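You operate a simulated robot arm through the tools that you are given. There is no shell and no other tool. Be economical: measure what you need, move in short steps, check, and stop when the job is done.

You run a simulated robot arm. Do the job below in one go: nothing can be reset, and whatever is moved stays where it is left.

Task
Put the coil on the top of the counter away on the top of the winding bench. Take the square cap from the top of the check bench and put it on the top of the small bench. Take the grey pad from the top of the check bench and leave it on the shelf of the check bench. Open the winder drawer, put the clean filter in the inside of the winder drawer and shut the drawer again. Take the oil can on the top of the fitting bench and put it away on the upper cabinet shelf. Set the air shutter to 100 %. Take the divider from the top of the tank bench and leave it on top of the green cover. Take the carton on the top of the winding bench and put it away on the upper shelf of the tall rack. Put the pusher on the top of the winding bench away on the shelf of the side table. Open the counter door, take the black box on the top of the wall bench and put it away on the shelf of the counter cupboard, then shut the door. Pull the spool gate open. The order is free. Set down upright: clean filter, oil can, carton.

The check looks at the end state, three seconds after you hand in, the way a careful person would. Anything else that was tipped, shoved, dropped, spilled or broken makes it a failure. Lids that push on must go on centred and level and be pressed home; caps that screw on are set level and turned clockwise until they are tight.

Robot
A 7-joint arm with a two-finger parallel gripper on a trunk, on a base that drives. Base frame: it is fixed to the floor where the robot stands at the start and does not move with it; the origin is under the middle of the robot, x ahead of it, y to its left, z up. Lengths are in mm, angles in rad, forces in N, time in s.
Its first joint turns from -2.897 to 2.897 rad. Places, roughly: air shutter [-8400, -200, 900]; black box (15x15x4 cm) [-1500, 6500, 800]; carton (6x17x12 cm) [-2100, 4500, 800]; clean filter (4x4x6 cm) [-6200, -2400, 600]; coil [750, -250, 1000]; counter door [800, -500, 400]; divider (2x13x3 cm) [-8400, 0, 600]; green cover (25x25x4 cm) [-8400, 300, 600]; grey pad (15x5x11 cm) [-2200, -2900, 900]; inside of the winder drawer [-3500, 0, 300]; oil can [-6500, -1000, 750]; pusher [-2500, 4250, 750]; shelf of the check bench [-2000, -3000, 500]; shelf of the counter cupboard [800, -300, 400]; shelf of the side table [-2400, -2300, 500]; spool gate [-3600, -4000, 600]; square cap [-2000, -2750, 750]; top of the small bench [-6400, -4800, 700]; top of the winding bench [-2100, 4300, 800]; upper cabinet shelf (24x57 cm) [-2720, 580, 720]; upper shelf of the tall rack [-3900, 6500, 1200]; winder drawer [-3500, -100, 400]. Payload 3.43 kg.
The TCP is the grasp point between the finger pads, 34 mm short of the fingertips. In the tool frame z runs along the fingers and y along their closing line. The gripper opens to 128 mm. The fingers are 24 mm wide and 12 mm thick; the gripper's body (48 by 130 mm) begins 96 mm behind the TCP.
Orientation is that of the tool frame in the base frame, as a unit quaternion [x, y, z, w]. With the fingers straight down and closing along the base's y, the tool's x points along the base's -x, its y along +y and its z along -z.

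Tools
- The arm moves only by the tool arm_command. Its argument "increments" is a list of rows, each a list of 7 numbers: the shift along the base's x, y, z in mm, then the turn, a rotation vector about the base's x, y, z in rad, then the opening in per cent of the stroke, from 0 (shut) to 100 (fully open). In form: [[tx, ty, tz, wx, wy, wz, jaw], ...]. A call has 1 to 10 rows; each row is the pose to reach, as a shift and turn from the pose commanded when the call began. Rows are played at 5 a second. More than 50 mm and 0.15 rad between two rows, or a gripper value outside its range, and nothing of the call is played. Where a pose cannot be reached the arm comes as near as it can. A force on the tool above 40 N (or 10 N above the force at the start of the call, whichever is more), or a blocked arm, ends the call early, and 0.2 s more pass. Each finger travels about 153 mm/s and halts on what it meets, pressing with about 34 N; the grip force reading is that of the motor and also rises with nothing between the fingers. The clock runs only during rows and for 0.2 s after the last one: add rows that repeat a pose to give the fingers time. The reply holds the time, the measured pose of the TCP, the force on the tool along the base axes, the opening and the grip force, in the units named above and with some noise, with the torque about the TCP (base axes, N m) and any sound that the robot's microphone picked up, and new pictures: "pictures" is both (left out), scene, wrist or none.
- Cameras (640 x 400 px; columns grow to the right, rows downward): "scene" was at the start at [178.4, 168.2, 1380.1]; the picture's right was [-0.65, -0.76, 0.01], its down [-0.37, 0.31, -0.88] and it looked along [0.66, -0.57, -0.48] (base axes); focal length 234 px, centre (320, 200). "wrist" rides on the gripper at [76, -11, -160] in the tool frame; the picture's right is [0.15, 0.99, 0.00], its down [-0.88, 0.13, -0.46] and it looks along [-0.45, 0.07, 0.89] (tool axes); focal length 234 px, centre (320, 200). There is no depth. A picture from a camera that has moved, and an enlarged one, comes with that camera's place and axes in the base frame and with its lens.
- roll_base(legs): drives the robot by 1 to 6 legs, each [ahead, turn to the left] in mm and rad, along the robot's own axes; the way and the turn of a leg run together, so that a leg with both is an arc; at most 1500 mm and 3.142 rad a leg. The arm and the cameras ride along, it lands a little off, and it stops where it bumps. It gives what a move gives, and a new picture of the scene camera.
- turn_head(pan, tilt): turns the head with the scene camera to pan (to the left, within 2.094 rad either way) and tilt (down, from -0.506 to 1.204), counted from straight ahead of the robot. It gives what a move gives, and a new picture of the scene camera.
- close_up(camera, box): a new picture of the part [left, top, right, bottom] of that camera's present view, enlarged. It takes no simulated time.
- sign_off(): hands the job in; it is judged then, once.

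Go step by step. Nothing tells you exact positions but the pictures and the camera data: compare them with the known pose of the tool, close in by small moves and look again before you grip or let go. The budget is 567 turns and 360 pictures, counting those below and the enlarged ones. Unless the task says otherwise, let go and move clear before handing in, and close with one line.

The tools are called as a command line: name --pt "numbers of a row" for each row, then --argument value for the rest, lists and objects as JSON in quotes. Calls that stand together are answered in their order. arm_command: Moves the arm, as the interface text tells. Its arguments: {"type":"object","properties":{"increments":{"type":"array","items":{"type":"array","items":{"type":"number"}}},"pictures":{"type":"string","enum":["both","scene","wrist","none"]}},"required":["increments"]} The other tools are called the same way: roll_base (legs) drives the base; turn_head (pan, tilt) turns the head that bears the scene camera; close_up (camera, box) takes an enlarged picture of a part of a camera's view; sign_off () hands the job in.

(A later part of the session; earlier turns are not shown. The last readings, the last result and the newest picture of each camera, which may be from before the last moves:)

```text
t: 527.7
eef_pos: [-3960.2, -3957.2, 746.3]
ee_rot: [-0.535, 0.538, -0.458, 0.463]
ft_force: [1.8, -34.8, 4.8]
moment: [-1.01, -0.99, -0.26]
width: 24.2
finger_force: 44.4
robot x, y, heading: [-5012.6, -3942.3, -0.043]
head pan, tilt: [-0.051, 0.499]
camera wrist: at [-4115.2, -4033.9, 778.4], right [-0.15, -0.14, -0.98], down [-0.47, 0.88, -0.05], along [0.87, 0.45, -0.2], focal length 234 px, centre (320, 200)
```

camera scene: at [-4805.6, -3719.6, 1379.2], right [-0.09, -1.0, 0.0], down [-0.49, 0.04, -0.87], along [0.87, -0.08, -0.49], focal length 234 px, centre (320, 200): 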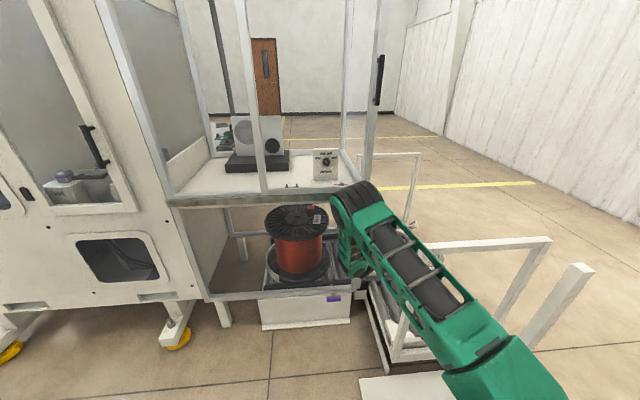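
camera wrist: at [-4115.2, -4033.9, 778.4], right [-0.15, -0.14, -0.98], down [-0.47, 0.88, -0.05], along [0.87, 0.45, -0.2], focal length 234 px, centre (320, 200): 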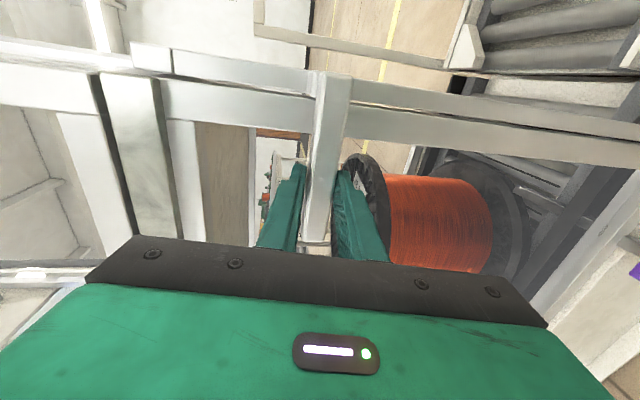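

It lifts freely. Continuing to raise the gate.

arm_command --pt "0 -4 15 0 0 0 0" --pt "0 -4 35 0 0 0 0" --pt "0 -4 58 0 0 0 0" --pt "0 -4 82 0 0 0 0" --pt "0 -4 106 0 0 0 0" --pt "0 -4 130 0 0 0 0" --pt "0 -4 154 0 0 0 0" --pt "0 -4 178 0 0 0 0" --pt "0 -4 200 0 0 0 0" --pt "0 -4 200 0 0 0 0"

```text
t: 529.9
eef_pos: [-3959.7, -3957.9, 946.7]
ee_rot: [-0.535, 0.537, -0.456, 0.466]
ft_force: [-16.1, 4.7, 3.4]
moment: [-1.03, -0.71, 1.08]
width: 24.0
finger_force: 45.1
robot x, y, heading: [-5010.9, -3944.8, -0.043]
head pan, tilt: [-0.051, 0.499]
camera scene: at [-4804.9, -3719.5, 1379.1], right [-0.09, -1.0, 0.0], down [-0.49, 0.04, -0.87], along [0.87, -0.08, -0.49], focal length 234 px, centre (320, 200)
camera wrist: at [-4114.6, -4034.4, 979.9], right [-0.15, -0.14, -0.98], down [-0.48, 0.88, -0.05], along [0.87, 0.46, -0.19], focal length 234 px, centre (320, 200)
```

scene: 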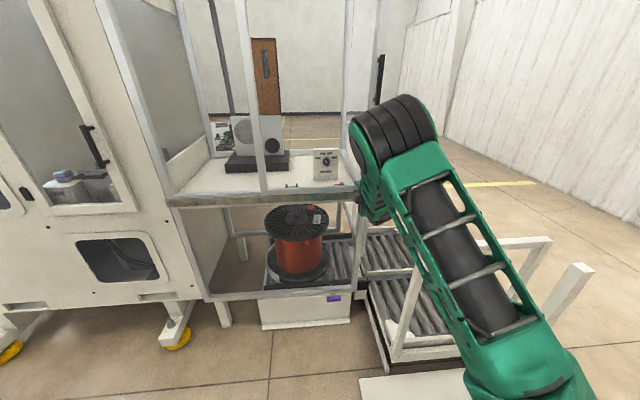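
wrist: 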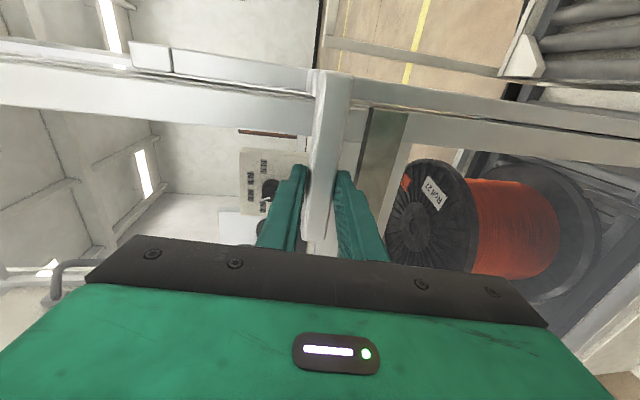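

arm_command --pt "-3 0 20 0 0 0 0" --pt "-3 0 44 0 0 0 0" --pt "-3 0 68 0 0 0 0" --pt "-3 0 92 0 0 0 0" --pt "-3 0 116 0 0 0 0" --pt "-3 0 140 0 0 0 0" --pt "-3 0 164 0 0 0 0" --pt "-3 0 188 0 0 0 0" --pt "-3 0 212 0 0 0 0" --pt "-3 0 236 0 0 0 0"

```text
t: 531.7
eef_pos: [-3980.6, -3958.2, 1106.7]
ee_rot: [-0.545, 0.546, -0.448, 0.452]
ft_force: [-18.9, -2.3, -47.7]
moment: [-1.33, 1.46, -0.23]
width: 22.5
finger_force: 44.7
robot x, y, heading: [-5014.7, -3944.6, -0.042]
head pan, tilt: [-0.051, 0.499]
stopped in row 8: the force on the tool passed its limit at 53 N (the readings are from after the stop); the commanded pose is now the measured one
camera scene: at [-4802.7, -3719.7, 1378.7], right [-0.09, -1.0, 0.0], down [-0.49, 0.04, -0.87], along [0.87, -0.08, -0.49], focal length 234 px, centre (320, 200)
camera wrist: at [-4134.3, -4034.0, 1146.0], right [-0.19, -0.14, -0.97], down [-0.47, 0.88, -0.04], along [0.86, 0.45, -0.23], focal length 234 px, centre (320, 200)
```

scene: 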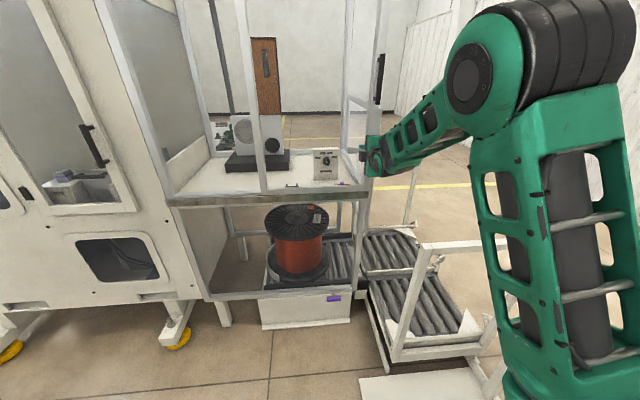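
wrist: 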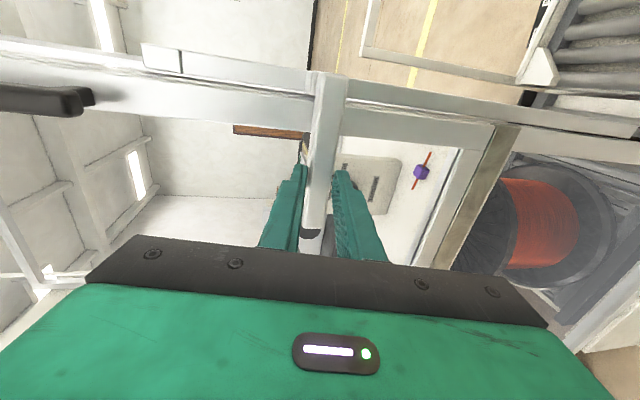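

The gate reached its upper stop (about 400 mm lift). I'll unload, release and back off, checking it stays up.

arm_command --pt "0 0 -3 0 0 0 0" --pt "0 0 -5 0 0 0 0" --pt "0 0 -5 0 0 0 30" --pt "0 0 -5 0 0 0 45" --pt "-20 0 -3 0 0 0 45" --pt "-50 0 0 0 0 0 45" --pt "-90 0 5 0 0 0 45" --pt "-130 0 10 0 0 0 45" --pt "-130 0 10 0 0 0 45"

```text
t: 533.7
eef_pos: [-4106.6, -3958.9, 1128.5]
ee_rot: [-0.538, 0.541, -0.454, 0.46]
ft_force: [0.7, -0.3, 0.1]
moment: [-0.01, 0.01, 0.0]
width: 57.7
finger_force: 0.1
robot x, y, heading: [-5013.9, -3940.6, -0.041]
head pan, tilt: [-0.051, 0.499]
camera scene: at [-4804.2, -3719.7, 1379.0], right [-0.09, -1.0, 0.0], down [-0.49, 0.04, -0.87], along [0.87, -0.08, -0.49], focal length 234 px, centre (320, 200)
camera wrist: at [-4261.0, -4035.3, 1164.3], right [-0.16, -0.14, -0.98], down [-0.47, 0.88, -0.05], along [0.87, 0.46, -0.21], focal length 234 px, centre (320, 200)
```

scene: 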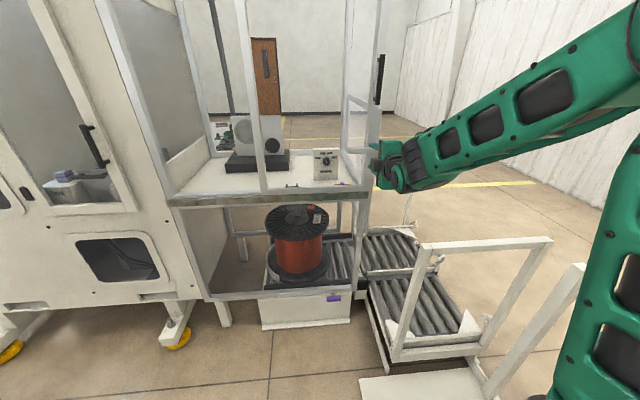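
wrist: 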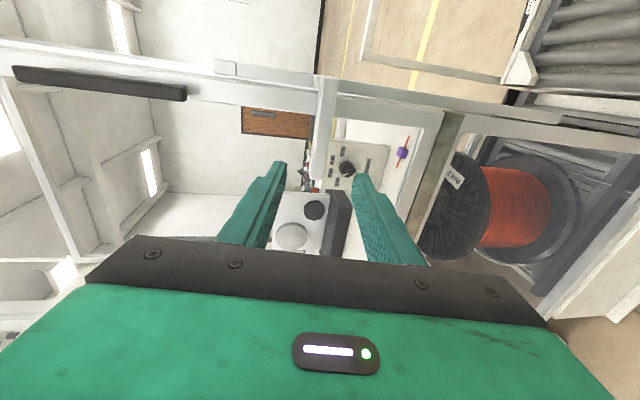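

The gate stays up. Returning the tool to its usual pitch and roll.

arm_command --pt "-10 0 10 0 0.12 0 45" --pt "-20 0 20 0 0.24 0 45" --pt "-30 0 25 0 0.36 0 45" --pt "-40 0 30 0 0.48 0 45" --pt "-50 0 30 0 0.6 0 45" --pt "-50 0 30 0 0.6 0 45" --pictures "none"

arm_command --pt "-10 0 0 0.105 0 -0.105 45" --pt "-20 0 0 0.21 0 -0.21 45" --pt "-30 0 0 0.315 0 -0.315 45" --pt "-40 0 0 0.42 0 -0.42 45" --pt "-50 0 0 0.525 0 -0.525 45" --pt "-60 0 0 0.63 0 -0.63 45" --pt "-70 0 0 0.735 0 -0.735 45" --pt "-80 0 0 0.84 0 -0.84 45" --pt "-90 0 0 0.945 0 -0.945 45" --pt "-100 0 0 1.05 0 -1.05 45" --pictures "none"

close_up --camera "scene" --box '[290, 60, 440, 260]'

```text
t: 535.1
eef_pos: [-4157.2, -3957.3, 1159.6]
ee_rot: [-0.649, 0.652, -0.273, 0.279]
ft_force: [-1.1, 0.3, 0.6]
moment: [0.01, -0.02, -0.01]
width: 57.7
finger_force: 0.0
robot x, y, heading: [-5013.5, -3942.4, -0.039]
head pan, tilt: [-0.051, 0.499]
```

```text
t: 537.3
eef_pos: [-4257.0, -3957.2, 1159.2]
ee_rot: [-0.032, 0.922, -0.024, 0.385]
ft_force: [0.7, -0.6, 0.1]
moment: [0.02, 0.0, 0.01]
width: 57.4
finger_force: 0.0
robot x, y, heading: [-5017.5, -3942.0, -0.039]
head pan, tilt: [-0.051, 0.499]
```

```text
2.00 times, centred on (365, 160) of scene
camera zoom: at [-4804.2, -3719.7, 1378.9], right [-0.09, -1.0, 0.0], down [-0.49, 0.04, -0.87], along [0.87, -0.08, -0.49], focal length 467 px, centre (230, 280)
```

zoom: 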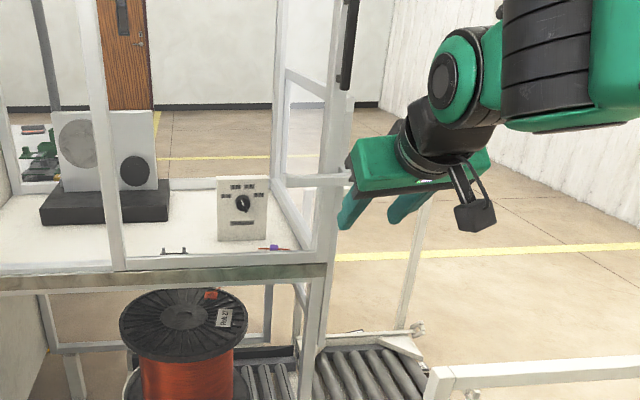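

The gate is open. Before moving on I want to double-check the "square cap": the listed position [-2000, -2750] fits the grey block on the check bench better than the white cup I moved, so I'll go back for a close look.

roll_base --legs '[[0, -1.31], [1300, 0], [0, 1.35], [1500, 0], [1500, 0], [940, 0]]'

roll_base --legs '[[0, 1.571], [1500, 0], [800, 0], [0, 1.571], [420, 0]]'

```text
t: 570.8
eef_pos: [23.9, -5519.6, 1159.5]
ee_rot: [-0.018, 0.922, -0.031, 0.384]
ft_force: [0.4, -0.1, 0.5]
moment: [0.0, 0.02, -0.01]
width: 57.5
finger_force: 0.1
robot x, y, heading: [-727.8, -5478.1, -0.071]
head pan, tilt: [-0.051, 0.499]
camera scene: at [-516.0, -5265.9, 1379.0], right [-0.12, -0.99, 0.0], down [-0.49, 0.06, -0.87], along [0.86, -0.11, -0.49], focal length 234 px, centre (320, 200)
```

scene: 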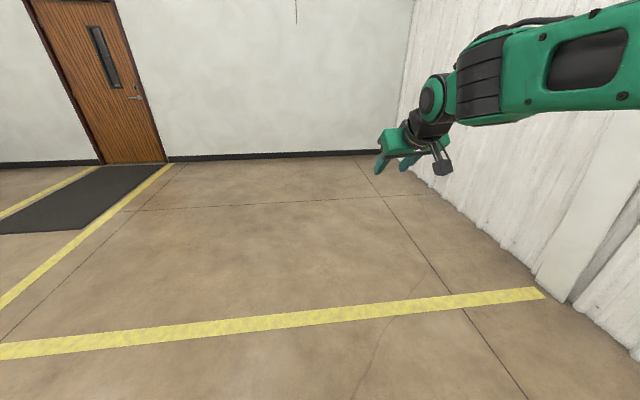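

```text
t: 593.1
eef_pos: [-1762.6, -3114.0, 1169.5]
ee_rot: [0.92, 0.015, -0.39, -0.032]
ft_force: [-0.3, -0.2, -0.3]
moment: [0.02, 0.01, -0.03]
width: 57.4
finger_force: 0.1
robot x, y, heading: [-1021.7, -3153.1, 3.067]
head pan, tilt: [-0.051, 0.499]
camera scene: at [-1238.6, -3365.9, 1379.0], right [0.13, 0.99, 0.0], down [0.49, -0.06, -0.87], along [-0.86, 0.11, -0.49], focal length 234 px, centre (320, 200)
```

scene: 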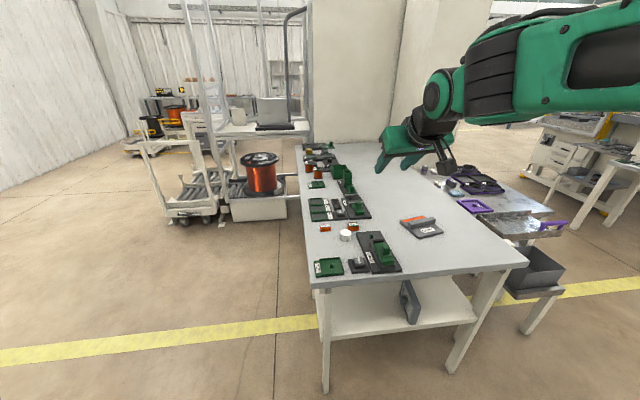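

close_up --camera "scene" --box '[300, 190, 460, 280]'

```text
4.00 times, centred on (380, 235) of scene
camera zoom: at [-1238.6, -3365.9, 1379.0], right [0.13, 0.99, 0.0], down [0.49, -0.06, -0.87], along [-0.86, 0.11, -0.49], focal length 935 px, centre (80, 60)
```

zoom: 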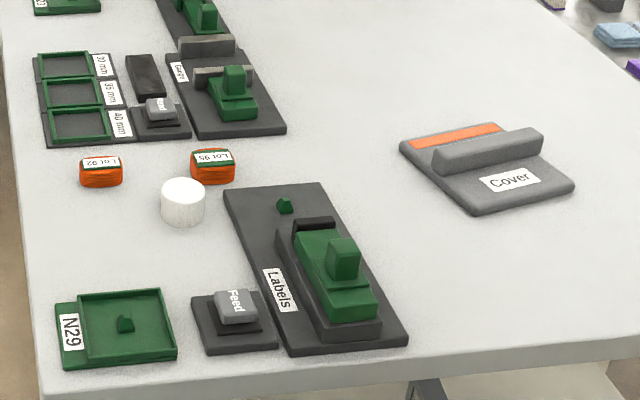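

The plate with a handle is labelled "Cover" and sits exactly at the listed place, so that is the square cap; the cup will have to go back. I'll move closer, put the tool vertical and turn it to grip the cover's handle ridge.

arm_command --pt "0 0 0 0 -0.14 0 45" --pt "0 0 0 0 -0.28 0 45" --pt "0 0 0 0 -0.42 0 45" --pt "0 0 0 0 -0.56 0 45" --pt "0 0 0 0 -0.7 0 45" --pt "0 0 0 0 -0.8 0 45" --pt "0 0 0 0 -0.8 0 45" --pictures "none"

roll_base --legs '[[0, 0.07], [160, 0]]'

arm_command --pt "0 15 0 0 0 -0.14 45" --pt "0 40 0 0 0 -0.28 45" --pt "0 70 0 0 0 -0.42 45" --pt "0 100 0 0 0 -0.56 45" --pt "0 130 0 0 0 -0.7 45" --pt "0 160 0 0 0 -0.84 45" --pt "0 190 0 0 0 -0.98 45" --pt "0 220 0 0 0 -1.12 45" --pt "0 245 0 0 0 -1.26 45" --pt "0 260 0 0 0 -1.4 45" --pictures "wrist"

```text
t: 594.7
eef_pos: [-1748.3, -3113.6, 1177.5]
ee_rot: [0.999, 0.027, -0.006, -0.023]
ft_force: [-0.1, 0.0, 0.2]
moment: [0.0, 0.09, -0.01]
width: 57.5
finger_force: 0.1
robot x, y, heading: [-1020.1, -3152.0, 3.065]
head pan, tilt: [-0.051, 0.499]
```

```text
t: 596.6
eef_pos: [-1910.7, -3165.5, 1177.7]
ee_rot: [0.998, 0.063, -0.008, -0.024]
ft_force: [-0.4, 0.4, -0.5]
moment: [0.0, -0.03, 0.04]
width: 57.6
finger_force: 0.0
robot x, y, heading: [-1184.0, -3156.4, 3.137]
head pan, tilt: [-0.051, 0.499]
camera scene: at [-1384.1, -3380.1, 1379.0], right [0.06, 1.0, 0.0], down [0.49, -0.03, -0.87], along [-0.87, 0.05, -0.49], focal length 234 px, centre (320, 200)
```

scene: 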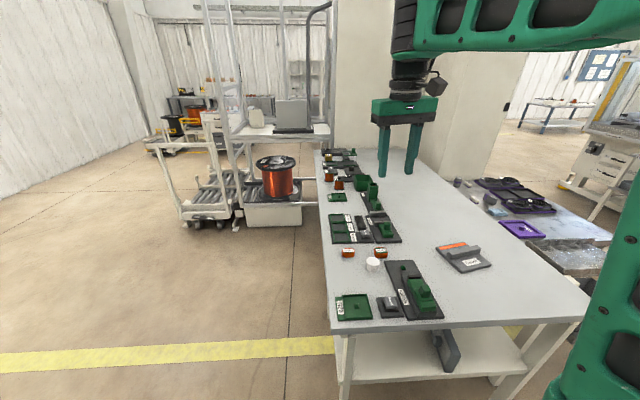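

```text
t: 598.9
eef_pos: [-1894.2, -2904.9, 1185.5]
ee_rot: [0.803, -0.595, 0.005, -0.028]
ft_force: [-0.3, 0.1, -0.3]
moment: [0.04, 0.0, -0.01]
width: 57.7
finger_force: 0.2
robot x, y, heading: [-1181.2, -3153.3, 3.134]
head pan, tilt: [-0.051, 0.499]
camera wrist: at [-1867.6, -2981.0, 1343.5], right [-0.9, -0.43, -0.05], down [-0.4, 0.79, 0.47], along [-0.16, 0.45, -0.88], focal length 234 px, centre (320, 200)
```

wrist: 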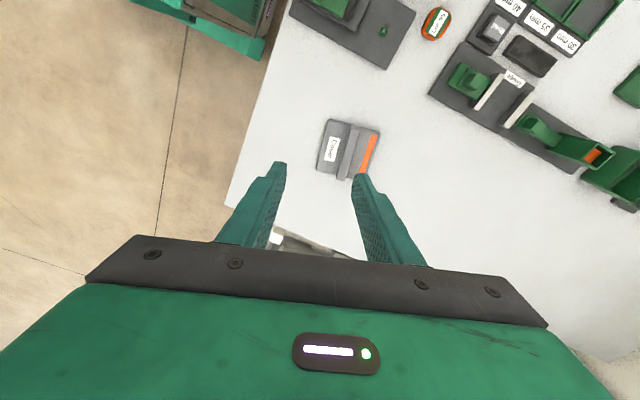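

Ridge centre near [-1968, -2850]. Aligning, levelling and descending above it.

arm_command --pt "-25 18 0 -0.012 0.015 -0.05 60" --pt "-50 36 -10 -0.024 0.03 -0.1 60" --pt "-74 55 -30 -0.036 0.044 -0.152 60" --pt "-74 55 -70 -0.036 0.044 -0.152 60" --pt "-74 55 -110 -0.036 0.044 -0.152 60" --pt "-74 55 -150 -0.036 0.044 -0.152 60" --pt "-74 55 -190 -0.036 0.044 -0.152 60" --pt "-74 55 -230 -0.036 0.044 -0.152 60" --pt "-74 55 -255 -0.036 0.044 -0.152 60" --pt "-74 55 -255 -0.036 0.044 -0.152 60" --pictures "wrist"

```text
t: 601.0
eef_pos: [-1969.1, -2851.2, 929.8]
ee_rot: [0.757, -0.654, -0.001, 0.0]
ft_force: [0.0, 1.0, 0.0]
moment: [-0.03, -0.02, -0.02]
width: 76.8
finger_force: 0.0
robot x, y, heading: [-1183.5, -3155.6, 3.129]
head pan, tilt: [-0.051, 0.499]
camera wrist: at [-1946.3, -2924.9, 1088.2], right [-0.96, -0.29, 0.0], down [-0.26, 0.85, 0.46], along [-0.13, 0.44, -0.89], focal length 234 px, centre (320, 200)
```

wrist: 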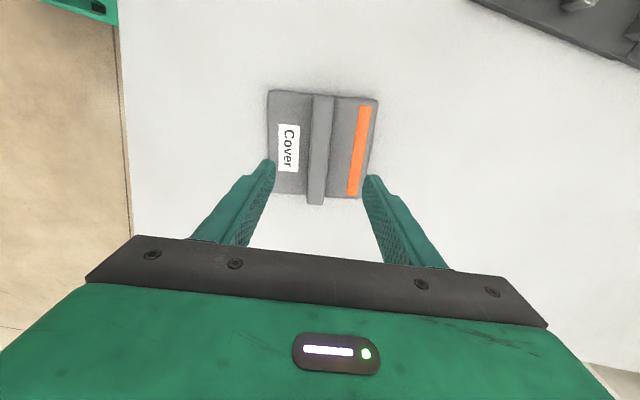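

Ridge runs along [-1952, -2910]→[-1979, -2794]. Rotating a touch more and descending onto it.

arm_command --pt "2 0 -20 0 0 0.04 55" --pt "4 -1 -40 0 0 0.085 50" --pt "4 -1 -58 0 0 0.085 50" --pt "4 -1 -66 0 0 0.085 50" --pt "4 -1 -71 0 0 0.085 50" --pt "4 -1 -76 0 0 0.085 50" --pictures "none"

```text
t: 602.5
eef_pos: [-1966.1, -2852.6, 855.9]
ee_rot: [0.784, -0.621, 0.0, -0.001]
ft_force: [-0.2, -0.7, 0.5]
moment: [0.0, 0.02, -0.02]
width: 64.0
finger_force: 0.2
robot x, y, heading: [-1181.8, -3150.6, 3.13]
head pan, tilt: [-0.051, 0.499]
```

arm_command --pt "0 0 -3 0 0 0 50" --pt "0 0 -6 0 0 0 50" --pt "0 0 -9 0 0 0 50" --pt "0 0 -9 0 0 0 50" --pictures "wrist"

```text
t: 603.5
eef_pos: [-1964.5, -2850.8, 848.2]
ee_rot: [0.783, -0.622, -0.002, -0.001]
ft_force: [5.0, -0.8, 21.3]
moment: [-0.05, -0.57, -0.08]
width: 64.0
finger_force: 0.0
robot x, y, heading: [-1181.7, -3149.8, 3.134]
head pan, tilt: [-0.051, 0.499]
camera wrist: at [-1936.0, -2922.9, 1006.2], right [-0.93, -0.37, 0.0], down [-0.33, 0.83, 0.46], along [-0.17, 0.43, -0.89], focal length 234 px, centre (320, 200)
```

wrist: 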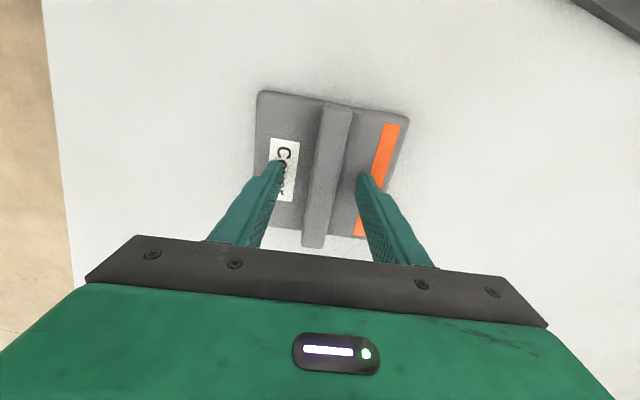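

Contact with the plate. Rising 3 mm, closing on the ridge, and lifting.

arm_command --pt "0 0 4 0 0 0 45" --pt "0 0 4 0 0 0 30" --pt "0 0 4 0 0 0 15" --pt "0 0 4 0 0 0 0" --pt "0 0 4 0 0 0 0" --pt "0 0 8 0 0 0 0" --pt "0 0 14 0 0 0 0" --pt "0 0 24 0 0 0 0" --pt "0 0 40 0 0 0 0" --pt "0 0 60 0 0 0 0" --pictures "wrist"

```text
t: 605.6
eef_pos: [-1965.0, -2851.2, 906.0]
ee_rot: [0.784, -0.621, -0.001, -0.001]
ft_force: [0.2, 1.0, -0.5]
moment: [0.0, -0.05, 0.01]
width: 21.5
finger_force: 34.2
robot x, y, heading: [-1185.2, -3148.1, 3.133]
head pan, tilt: [-0.051, 0.499]
camera wrist: at [-1936.9, -2922.2, 1063.8], right [-0.93, -0.37, 0.0], down [-0.33, 0.83, 0.46], along [-0.17, 0.42, -0.89], focal length 234 px, centre (320, 200)
```

wrist: 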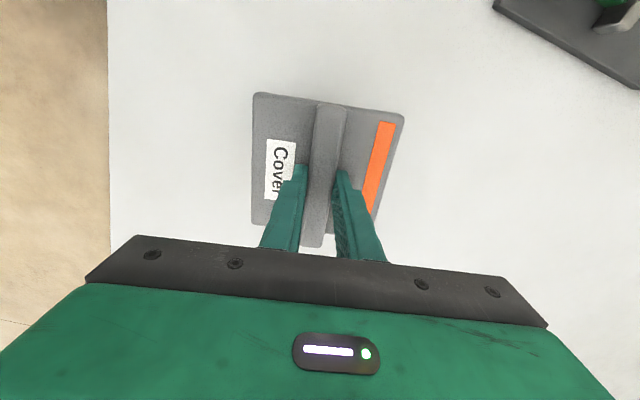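

The cover is held. Raising, tucking and driving back to the small bench.

arm_command --pt "0 0 25 0 0 0 0" --pt "0 0 55 0 0 0 0" --pt "10 -10 90 0 0 0 0" --pt "30 -20 125 0 0 0 0" --pt "55 -30 160 0 0 0 0" --pt "80 -45 190 0 0 0 0" --pt "105 -60 215 0 0 0 0" --pt "130 -75 235 0 0 0 0" --pt "155 -90 250 0 0 0 0" --pt "155 -90 250 0 0 0 0" --pictures "none"

roll_base --legs '[[-400, 0], [0, 1.575], [1500, 0], [450, 0], [0, -1.571], [1500, 0]]'

```text
t: 607.9
eef_pos: [-1812.8, -2940.7, 1155.7]
ee_rot: [0.784, -0.621, 0.0, 0.0]
ft_force: [0.5, 0.2, -1.2]
moment: [-0.01, -0.04, 0.04]
width: 21.5
finger_force: 33.7
robot x, y, heading: [-1181.3, -3149.2, 3.135]
head pan, tilt: [-0.051, 0.499]
```

```text
t: 635.6
eef_pos: [-2979.1, -4829.1, 1155.1]
ee_rot: [0.774, -0.634, -0.001, -0.001]
ft_force: [0.3, -0.1, -1.9]
moment: [-0.01, -0.02, -0.02]
width: 21.5
finger_force: 34.4
robot x, y, heading: [-2358.6, -5057.4, 3.103]
head pan, tilt: [-0.051, 0.499]
camera scene: at [-2565.2, -5281.0, 1379.0], right [0.09, 1.0, 0.0], down [0.49, -0.04, -0.87], along [-0.87, 0.08, -0.49], focal length 234 px, centre (320, 200)
```

scene: 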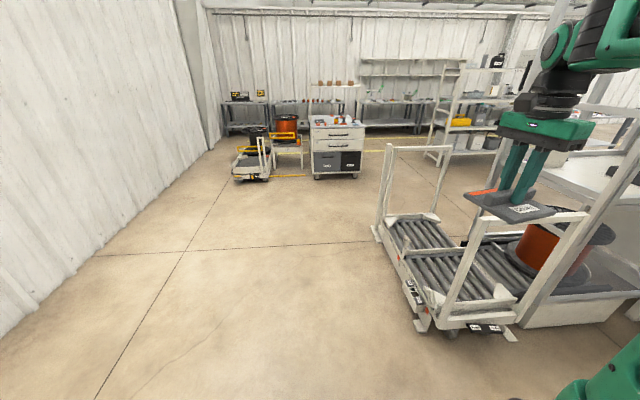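

roll_base --legs '[[0, 0.12], [1500, 0], [900, 0], [0, -0.923], [480, 0], [0, -0.7]]'

```text
t: 655.4
eef_pos: [-4883.7, -4285.8, 1165.0]
ee_rot: [-0.134, 0.991, 0.007, 0.001]
ft_force: [0.4, 0.7, -1.6]
moment: [0.04, 0.0, 0.0]
width: 21.6
finger_force: 33.8
robot x, y, heading: [-5071.2, -4909.1, 1.609]
head pan, tilt: [-0.051, 0.499]
camera scene: at [-5310.9, -4716.4, 1379.0], right [1.0, -0.02, 0.0], down [-0.01, -0.49, -0.87], along [0.01, 0.87, -0.49], focal length 234 px, centre (320, 200)
```

scene: 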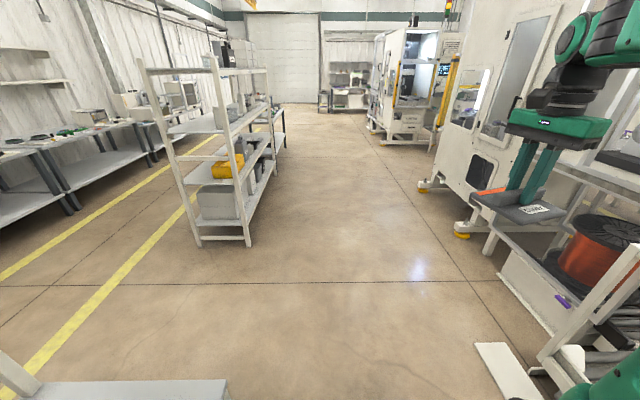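

roll_base --legs '[[1020, 0], [0, 1.53], [530, 0], [0, 0.907]]'

```text
t: 670.3
eef_pos: [-6181.4, -4224.5, 1170.4]
ee_rot: [0.975, -0.221, -0.006, 0.011]
ft_force: [-0.3, 1.0, -2.1]
moment: [-0.01, -0.01, 0.02]
width: 21.4
finger_force: 33.8
robot x, y, heading: [-5646.5, -3882.1, -2.25]
head pan, tilt: [-0.051, 0.499]
camera scene: at [-5593.6, -4184.9, 1379.0], right [-0.74, 0.67, 0.0], down [0.33, 0.37, -0.87], along [-0.58, -0.65, -0.49], focal length 234 px, centre (320, 200)
```

scene: 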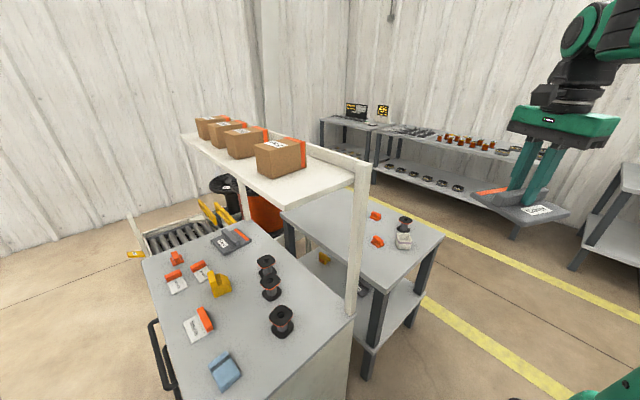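

Same stance as before. Swinging the cover over the bench's free north-east area, aligned with the bench.

arm_command --pt "-4 -40 0 0.003 -0.002 0.05 0" --pt "-8 -85 0 0.007 -0.004 0.12 0" --pt "-12 -130 0 0.011 -0.006 0.19 0" --pt "-16 -175 0 0.015 -0.009 0.26 0" --pt "-20 -220 0 0.019 -0.011 0.33 0" --pt "-24 -265 -10 0.022 -0.013 0.376 0" --pt "-28 -305 -30 0.022 -0.013 0.376 0" --pt "-29 -340 -60 0.022 -0.013 0.376 0" --pt "-29 -342 -105 0.022 -0.013 0.376 0" --pt "-29 -342 -150 0.022 -0.013 0.376 0" --pictures "none"

arm_command --pt "0 0 -45 0 0 0 0" --pt "0 0 -90 0 0 0 0" --pt "0 0 -135 0 0 0 0" --pt "0 0 -175 0 0 0 0" --pt "0 0 -200 0 0 0 0" --pt "0 0 -200 0 0 0 0"

```text
t: 672.5
eef_pos: [-6199.9, -4556.6, 1028.0]
ee_rot: [0.999, -0.035, -0.003, 0.007]
ft_force: [0.8, -0.4, -1.4]
moment: [-0.04, 0.03, 0.04]
width: 21.3
finger_force: 34.5
robot x, y, heading: [-5647.2, -3889.1, -2.253]
head pan, tilt: [-0.051, 0.499]
```

```text
t: 673.9
eef_pos: [-6203.0, -4557.0, 827.0]
ee_rot: [0.999, -0.035, -0.002, 0.006]
ft_force: [-0.6, -0.7, -1.7]
moment: [0.03, 0.06, -0.01]
width: 21.4
finger_force: 33.9
robot x, y, heading: [-5648.2, -3883.9, -2.252]
head pan, tilt: [-0.051, 0.499]
camera scene: at [-5593.7, -4185.0, 1379.0], right [-0.74, 0.67, 0.0], down [0.33, 0.37, -0.87], along [-0.58, -0.65, -0.49], focal length 234 px, centre (320, 200)
camera wrist: at [-6124.9, -4548.4, 984.4], right [0.08, -1.0, 0.01], down [-0.89, -0.06, 0.46], along [-0.46, -0.05, -0.89], focal length 234 px, centre (320, 200)
```

scene: 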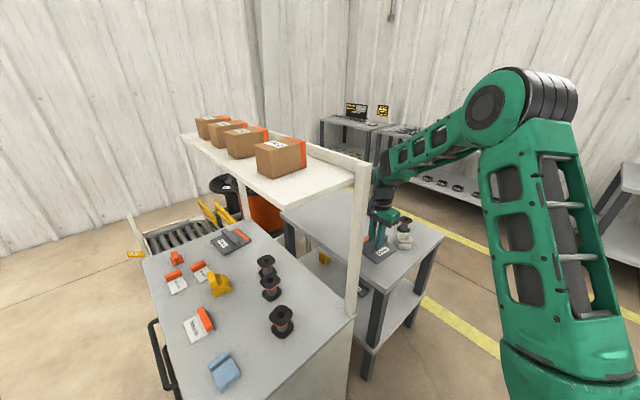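
wrist: 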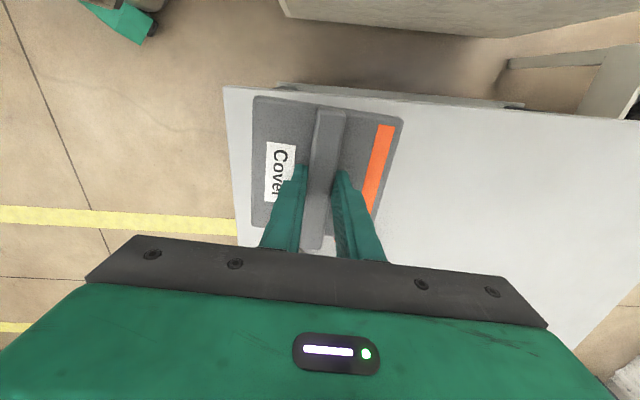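

The bench's edges are x ≈ -6143 (east) and y ≈ -4445 (north). Shifting to [-6230, -4545] and lowering to contact.

arm_command --pt "-27 12 0 0 0 0 0" --pt "-27 12 -30 0 0 0 0" --pt "-27 12 -55 0 0 0 0" --pt "-27 12 -68 0 0 0 0" --pt "-27 12 -74 0 0 0 0" --pt "-27 12 -78 0 0 0 0" --pt "-27 12 -82 0 0 0 0" --pictures "none"

```text
t: 675.4
eef_pos: [-6222.9, -4538.5, 762.2]
ee_rot: [0.999, -0.033, -0.006, 0.013]
ft_force: [0.6, -0.5, -2.7]
moment: [0.05, -0.02, 0.02]
width: 21.4
finger_force: 33.5
robot x, y, heading: [-5644.2, -3881.5, -2.25]
head pan, tilt: [-0.051, 0.499]
stopped in row 7: the force on the tool passed its limit at 46 N (the readings are from after the stop); the commanded pose is now the measured one
```

arm_command --pt "-4 -4 -6 0.02 -0.012 0 0" --pt "-6 -5 -10 0.02 -0.012 0 0" --pt "-6 -5 -13 0.02 -0.012 0 0" --pt "-6 -5 -15 0.02 -0.012 0 0" --pt "-6 -5 -15 0.02 -0.012 0 0" --pictures "wrist"

```text
t: 676.4
eef_pos: [-6224.1, -4536.8, 761.4]
ee_rot: [0.999, -0.034, -0.006, 0.008]
ft_force: [-0.6, -0.2, -3.4]
moment: [0.07, -0.05, -0.02]
width: 21.3
finger_force: 34.1
robot x, y, heading: [-5650.1, -3886.0, -2.252]
head pan, tilt: [-0.051, 0.499]
stopped in row 4: the force on the tool passed its limit at 44 N (the readings are from after the stop); the commanded pose is now the measured one
camera wrist: at [-6145.6, -4527.9, 919.7], right [0.08, -1.0, 0.02], down [-0.88, -0.06, 0.47], along [-0.46, -0.05, -0.88], focal length 234 px, centre (320, 200)
```

wrist: 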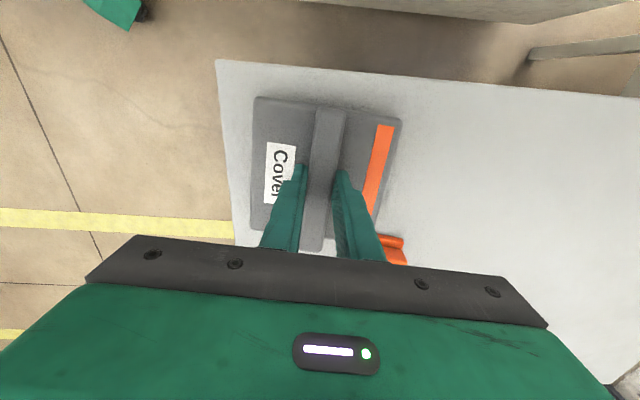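

The plate just clears the orange part; I'll shift it 9 mm away and touch down more gently.

arm_command --pt "9 7 0 0.008 -0.01 0 0" --pt "9 7 -5 0.016 -0.012 0 0" --pt "9 7 -8 0.016 -0.012 0 0" --pt "9 7 -9.5 0.016 -0.012 0 0" --pt "9 7 -11 0.016 -0.012 0 0" --pt "9 7 -11 0.016 -0.012 0 0" --pictures "none"

```text
t: 677.8
eef_pos: [-6215.0, -4530.0, 751.7]
ee_rot: [0.999, -0.034, -0.001, 0.0]
ft_force: [0.3, -1.0, 4.8]
moment: [0.39, -0.44, -0.03]
width: 21.8
finger_force: 33.9
robot x, y, heading: [-5649.4, -3885.0, -2.252]
head pan, tilt: [-0.051, 0.499]
```

Touching. One more millimetre, then releasing and rising straight up.

arm_command --pt "0 0 -1 0 0 0 0" --pt "0 0 -1 0 0 0 20" --pt "0 0 -1 0 0 0 32" --pt "0 0 2 0 0 0 40" --pt "0 0 20 0 0 0 40" --pt "0 0 55 0 0 0 40" --pt "0 0 100 0 0 0 40" --pt "0 0 145 0 0 0 40" --pt "0 0 190 0 0 0 40" --pt "0 0 235 0 0 0 40" --pictures "wrist"

```text
t: 680.0
eef_pos: [-6215.0, -4531.3, 989.4]
ee_rot: [0.999, -0.034, -0.001, 0.0]
ft_force: [-0.3, 0.2, 0.6]
moment: [0.05, -0.01, 0.02]
width: 51.1
finger_force: 0.1
robot x, y, heading: [-5653.3, -3886.8, -2.25]
head pan, tilt: [-0.051, 0.499]
camera wrist: at [-6138.7, -4524.3, 1147.4], right [0.08, -1.0, 0.0], down [-0.89, -0.07, 0.46], along [-0.45, -0.04, -0.89], focal length 234 px, centre (320, 200)
```

wrist: 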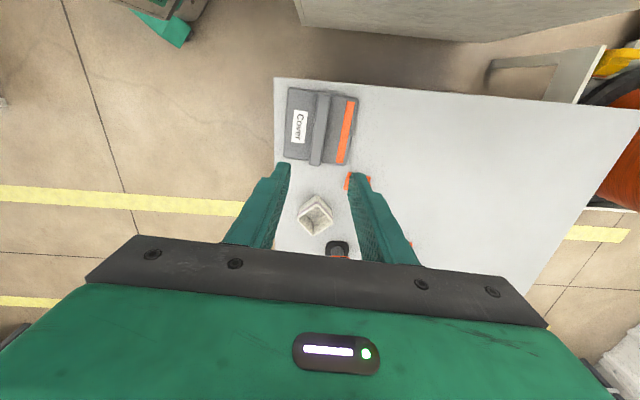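

The cover lies flat on the small bench. Now the cup goes back: pitching the tool as before and approaching the cup.

arm_command --pt "-10 10 20 -0.035 0.1 0.095 75" --pt "-20 20 25 -0.07 0.2 0.19 75" --pt "-30 30 20 -0.105 0.3 0.285 75" --pt "-40 40 5 -0.14 0.4 0.38 75" --pt "-55 52 -15 -0.175 0.5 0.475 75" --pt "-65 62 -35 -0.21 0.6 0.57 75" --pt "-75 72 -60 -0.246 0.7 0.665 75" --pt "-85 81 -89 -0.281 0.801 0.76 75" --pt "-85 81 -89 -0.281 0.801 0.76 75" --pictures "wrist"

```text
t: 682.0
eef_pos: [-6298.5, -4448.0, 898.9]
ee_rot: [0.854, 0.332, -0.373, 0.146]
ft_force: [-0.3, -0.2, -1.4]
moment: [-0.02, -0.05, 0.01]
width: 95.9
finger_force: 0.1
robot x, y, heading: [-5647.2, -3883.4, -2.253]
head pan, tilt: [-0.051, 0.499]
camera wrist: at [-6182.6, -4325.3, 949.4], right [0.74, -0.66, -0.11], down [-0.1, -0.27, 0.96], along [-0.66, -0.7, -0.27], focal length 234 px, centre (320, 200)
```

wrist: 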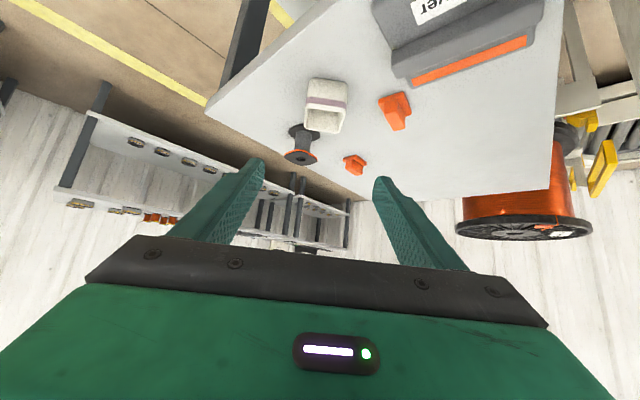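

The cup is exactly where I left it. Retracing my withdrawal path and gripping it.

arm_command --pt "-19 -17 -34 0 0 0 66" --pt "-39 -35 -69 0 0 0 66" --pt "-58 -53 -104 0 0 0 66" --pt "-75 -70 -133 0 0 0 66" --pt "-87 -81 -151 0 0 0 66" --pt "-94 -89 -161 0 0 0 66" --pt "-94 -89 -161 0 0 0 55" --pt "-94 -89 -161 0 0 0 40" --pt "-94 -89 -161 0 0 0 0" --pt "-94 -89 -161 0 0 0 0" --pictures "none"

arm_command --pt "0 0 5 0 0 0 0" --pt "0 0 14 0 0 0 0" --pt "3 3 28 0 0 0 0" --pt "10 9 48 0 0 0 0" --pt "20 18 74 0 0 0 0" --pt "32 29 104 0 0 0 0" --pt "46 42 136 0 0 0 0" --pt "60 55 166 0 0 0 0" --pictures "wrist"

```text
t: 684.2
eef_pos: [-6394.4, -4540.6, 736.4]
ee_rot: [0.854, 0.331, -0.374, 0.147]
ft_force: [-0.6, -0.4, 0.3]
moment: [0.02, -0.02, -0.02]
width: 55.1
finger_force: 33.5
robot x, y, heading: [-5647.9, -3883.3, -2.248]
head pan, tilt: [-0.051, 0.499]
```

```text
t: 686.0
eef_pos: [-6335.2, -4484.9, 903.9]
ee_rot: [0.854, 0.332, -0.373, 0.146]
ft_force: [0.3, 0.0, -1.0]
moment: [0.04, 0.05, 0.02]
width: 55.3
finger_force: 33.8
robot x, y, heading: [-5647.4, -3884.8, -2.249]
head pan, tilt: [-0.051, 0.499]
camera wrist: at [-6217.5, -4361.5, 955.0], right [0.74, -0.66, -0.1], down [-0.11, -0.27, 0.96], along [-0.66, -0.7, -0.27], focal length 234 px, centre (320, 200)
```

wrist: 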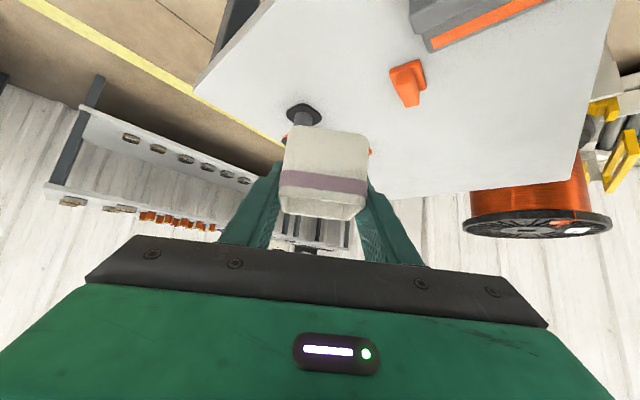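

Cup in hand. Tucking and driving it back to the check bench.

arm_command --pt "20 17 30 0 0 0 0" --pt "45 39 62 0 0 0 0" --pt "70 61 94 0 0 0 0" --pt "95 83 126 0 0 0 0" --pt "120 105 156 0 0 0 0" --pt "145 127 186 0 0 0 0" --pt "170 149 214 0 0 0 0" --pt "195 171 238 0 0 0 0" --pt "220 192 256 0 0 0 0" --pictures "none"

roll_base --legs '[[0, -0.89], [-600, 0], [0, 1.79], [1330, 0], [0, 1.35], [1500, 0]]'

```text
t: 688.0
eef_pos: [-6114.3, -4293.8, 1158.9]
ee_rot: [0.853, 0.332, -0.373, 0.147]
ft_force: [-0.4, -0.4, -0.2]
moment: [0.02, -0.03, 0.02]
width: 55.1
finger_force: 33.8
robot x, y, heading: [-5649.1, -3883.8, -2.251]
head pan, tilt: [-0.051, 0.499]
```

```text
t: 716.4
eef_pos: [-2588.0, -5158.1, 1158.8]
ee_rot: [0.039, 0.915, -0.016, 0.401]
ft_force: [0.7, -0.7, -0.7]
moment: [0.01, -0.06, -0.01]
width: 54.8
finger_force: 33.8
robot x, y, heading: [-3205.6, -5093.2, 0.059]
head pan, tilt: [-0.051, 0.499]
camera scene: at [-3019.3, -4847.4, 1379.0], right [0.01, -1.0, 0.0], down [-0.49, -0.01, -0.87], along [0.87, 0.01, -0.49], focal length 234 px, centre (320, 200)
```

scene: 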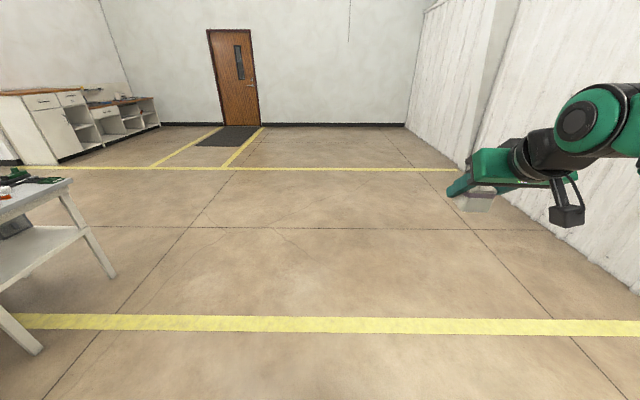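

roll_base --legs '[[0, -0.055], [1500, 0], [900, 0], [0, 1.567], [1500, 0], [715, 0]]'

```text
t: 743.8
eef_pos: [-766.4, -2235.5, 1166.0]
ee_rot: [-0.608, 0.681, 0.273, 0.302]
ft_force: [0.4, -0.6, 0.0]
moment: [0.02, 0.01, 0.0]
width: 55.0
finger_force: 34.2
robot x, y, heading: [-855.4, -2839.9, 1.609]
head pan, tilt: [-0.051, 0.499]
camera scene: at [-1088.2, -2645.0, 1379.0], right [1.0, -0.01, 0.0], down [-0.01, -0.49, -0.87], along [0.01, 0.87, -0.49], focal length 234 px, centre (320, 200)
```

scene: 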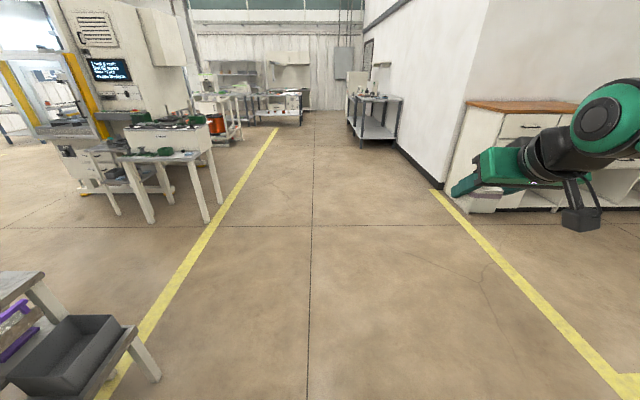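

roll_base --legs '[[0, 1.53], [380, 0]]'

```text
t: 750.5
eef_pos: [-1816.4, -2727.4, 1172.6]
ee_rot: [0.908, -0.07, -0.412, -0.028]
ft_force: [-0.1, 0.2, 0.0]
moment: [-0.02, -0.01, 0.01]
width: 55.0
finger_force: 33.7
robot x, y, heading: [-1231.8, -2834.5, 3.135]
head pan, tilt: [-0.051, 0.499]
camera scene: at [-1433.2, -3064.1, 1379.0], right [0.06, 1.0, 0.0], down [0.49, -0.03, -0.87], along [-0.87, 0.05, -0.49], focal length 234 px, centre (320, 200)
```

scene: 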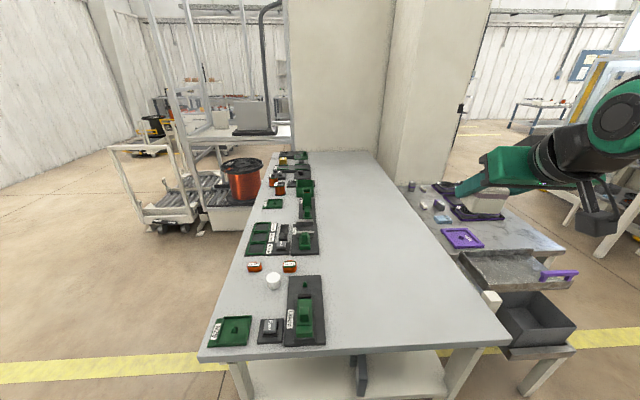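

Lined up again. Extending out over the original spot and lowering.

arm_command --pt "-40 1 0 0 -0.01 0.006 0" --pt "-85 2 0 0 -0.021 0.013 0" --pt "-131 4 0 0 -0.021 0.013 0" --pt "-177 5 0 0 -0.021 0.013 0" --pt "-223 6 -5 0 -0.021 0.013 0" --pt "-269 7 -15 0 -0.021 0.013 0" --pt "-315 8 -30 0 -0.021 0.013 0" --pt "-360 9 -50 0 -0.021 0.013 0" --pt "-403 10 -75 0 -0.021 0.013 0" --pt "-443 11 -105 0 -0.021 0.013 0" --pictures "none"

arm_command --pt "-35 0 -30 0 0 0 0" --pt "-70 1 -60 0 0 0 0" --pt "-98 1 -95 0 0 0 0" --pt "-112 1 -135 0 0 0 0" --pt "-114 1 -170 0 0 0 0" --pt "-114 1 -195 0 0 0 0" --pt "-114 1 -195 0 0 0 0" --pictures "wrist"

```text
t: 752.7
eef_pos: [-2242.5, -2717.3, 1076.7]
ee_rot: [0.91, -0.064, -0.41, -0.025]
ft_force: [1.7, -0.1, -0.3]
moment: [0.01, -0.06, 0.01]
width: 54.9
finger_force: 33.8
robot x, y, heading: [-1224.6, -2833.2, 3.132]
head pan, tilt: [-0.051, 0.499]
```

```text
t: 754.3
eef_pos: [-2355.1, -2714.2, 881.1]
ee_rot: [0.91, -0.064, -0.408, -0.025]
ft_force: [-0.5, 0.2, -0.4]
moment: [0.01, 0.02, -0.01]
width: 54.9
finger_force: 33.9
robot x, y, heading: [-1232.4, -2833.9, 3.128]
head pan, tilt: [-0.051, 0.499]
camera wrist: at [-2184.9, -2725.7, 929.3], right [-0.04, -0.99, -0.1], down [-0.26, -0.09, 0.96], along [-0.96, 0.07, -0.25], focal length 234 px, centre (320, 200)
```

wrist: 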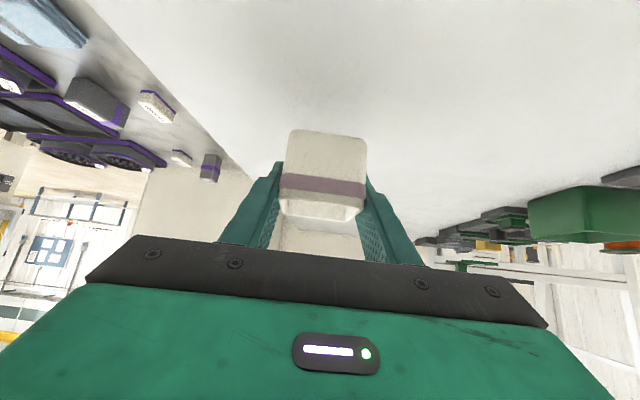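

arm_command --pt "-10 0 -15 0 -0.012 0 0" --pt "-19 0 -28 0 -0.012 0 0" --pt "-19 0 -36 0 -0.012 0 0" --pt "-19 0 -40 0 -0.012 0 0" --pt "-19 0 -43 0 -0.012 0 0" --pt "-19 0 -45 0 -0.012 0 0" --pt "-19 0 -46 0 -0.012 0 0" --pictures "none"

```text
t: 755.9
eef_pos: [-2376.3, -2714.7, 834.4]
ee_rot: [0.912, -0.064, -0.405, -0.027]
ft_force: [1.1, -1.5, 8.0]
moment: [0.16, -0.25, -0.03]
width: 55.0
finger_force: 34.0
robot x, y, heading: [-1228.6, -2832.7, 3.134]
head pan, tilt: [-0.051, 0.499]
```

In contact at its original pose. Releasing and withdrawing.

arm_command --pt "0 0 1 0 0 0 46" --pt "0 0 1 0 0 0 60" --pt "0 0 1 0 0 0 75" --pt "10 0 12 0 0 0 75" --pt "30 0 34 0 0 0 75" --pt "58 0 64 0 0 0 75" --pt "90 0 98 0 0 0 75" --pt "122 0 132 0 0 0 75" --pt "154 0 166 0 0 0 75" --pt "186 0 200 0 0 0 75" --pictures "wrist"

```text
t: 758.1
eef_pos: [-2190.9, -2714.5, 1033.3]
ee_rot: [0.913, -0.063, -0.402, -0.026]
ft_force: [-1.1, 0.6, -0.5]
moment: [0.02, 0.04, -0.04]
width: 96.0
finger_force: 0.0
robot x, y, heading: [-1231.3, -2835.6, 3.131]
head pan, tilt: [-0.051, 0.499]
camera wrist: at [-2020.3, -2726.2, 1084.0], right [-0.04, -0.99, -0.1], down [-0.27, -0.09, 0.96], along [-0.96, 0.07, -0.27], focal length 234 px, centre (320, 200)
```

wrist: 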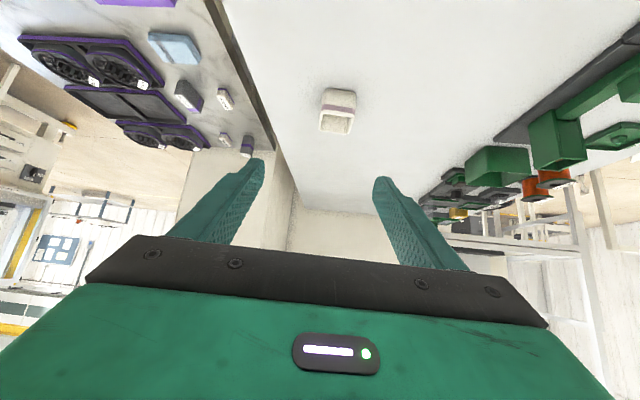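

The cup is back where it was. Next the counter: tucking the arm and driving to face its south side, where the door should be.

arm_command --pt "40 0 15 0 0 0 60" --pt "85 0 30 0 0 0 60" --pt "130 0 45 0 0 0 60" --pt "175 0 60 0 0 0 60" --pt "220 0 75 0 0 0 60" --pt "265 0 90 0 0 0 60" --pt "310 0 105 0 0 0 60" --pt "345 0 120 0 0 0 60" --pictures "none"

roll_base --legs '[[-400, 0], [0, -2.43], [1500, 0], [500, 0], [0, 0.87]]'

```text
t: 759.9
eef_pos: [-1844.8, -2716.4, 1154.8]
ee_rot: [0.913, -0.064, -0.403, -0.026]
ft_force: [-1.3, -0.2, -0.8]
moment: [-0.02, -0.01, 0.02]
width: 76.9
finger_force: 0.1
robot x, y, heading: [-1234.6, -2836.2, 3.134]
head pan, tilt: [-0.051, 0.499]
```

```text
t: 781.0
eef_pos: [683.7, -847.6, 1154.2]
ee_rot: [-0.626, 0.668, 0.278, 0.293]
ft_force: [-0.4, -0.8, 0.8]
moment: [0.0, 0.02, -0.01]
width: 77.1
finger_force: 0.1
robot x, y, heading: [621.4, -1464.9, 1.639]
head pan, tilt: [-0.051, 0.499]
camera scene: at [377.4, -1282.3, 1379.0], right [1.0, 0.02, 0.0], down [0.01, -0.49, -0.87], along [-0.02, 0.87, -0.49], focal length 234 px, centre (320, 200)
```

scene: 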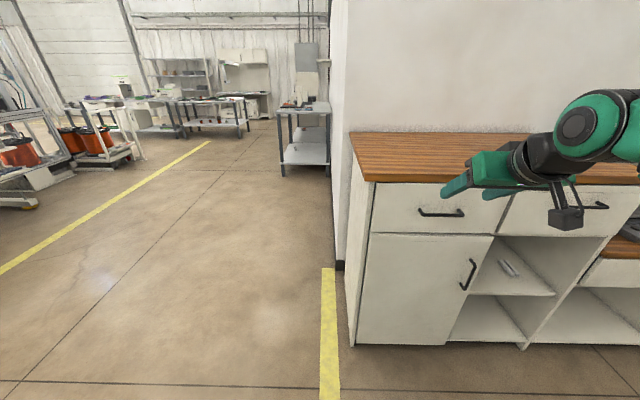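

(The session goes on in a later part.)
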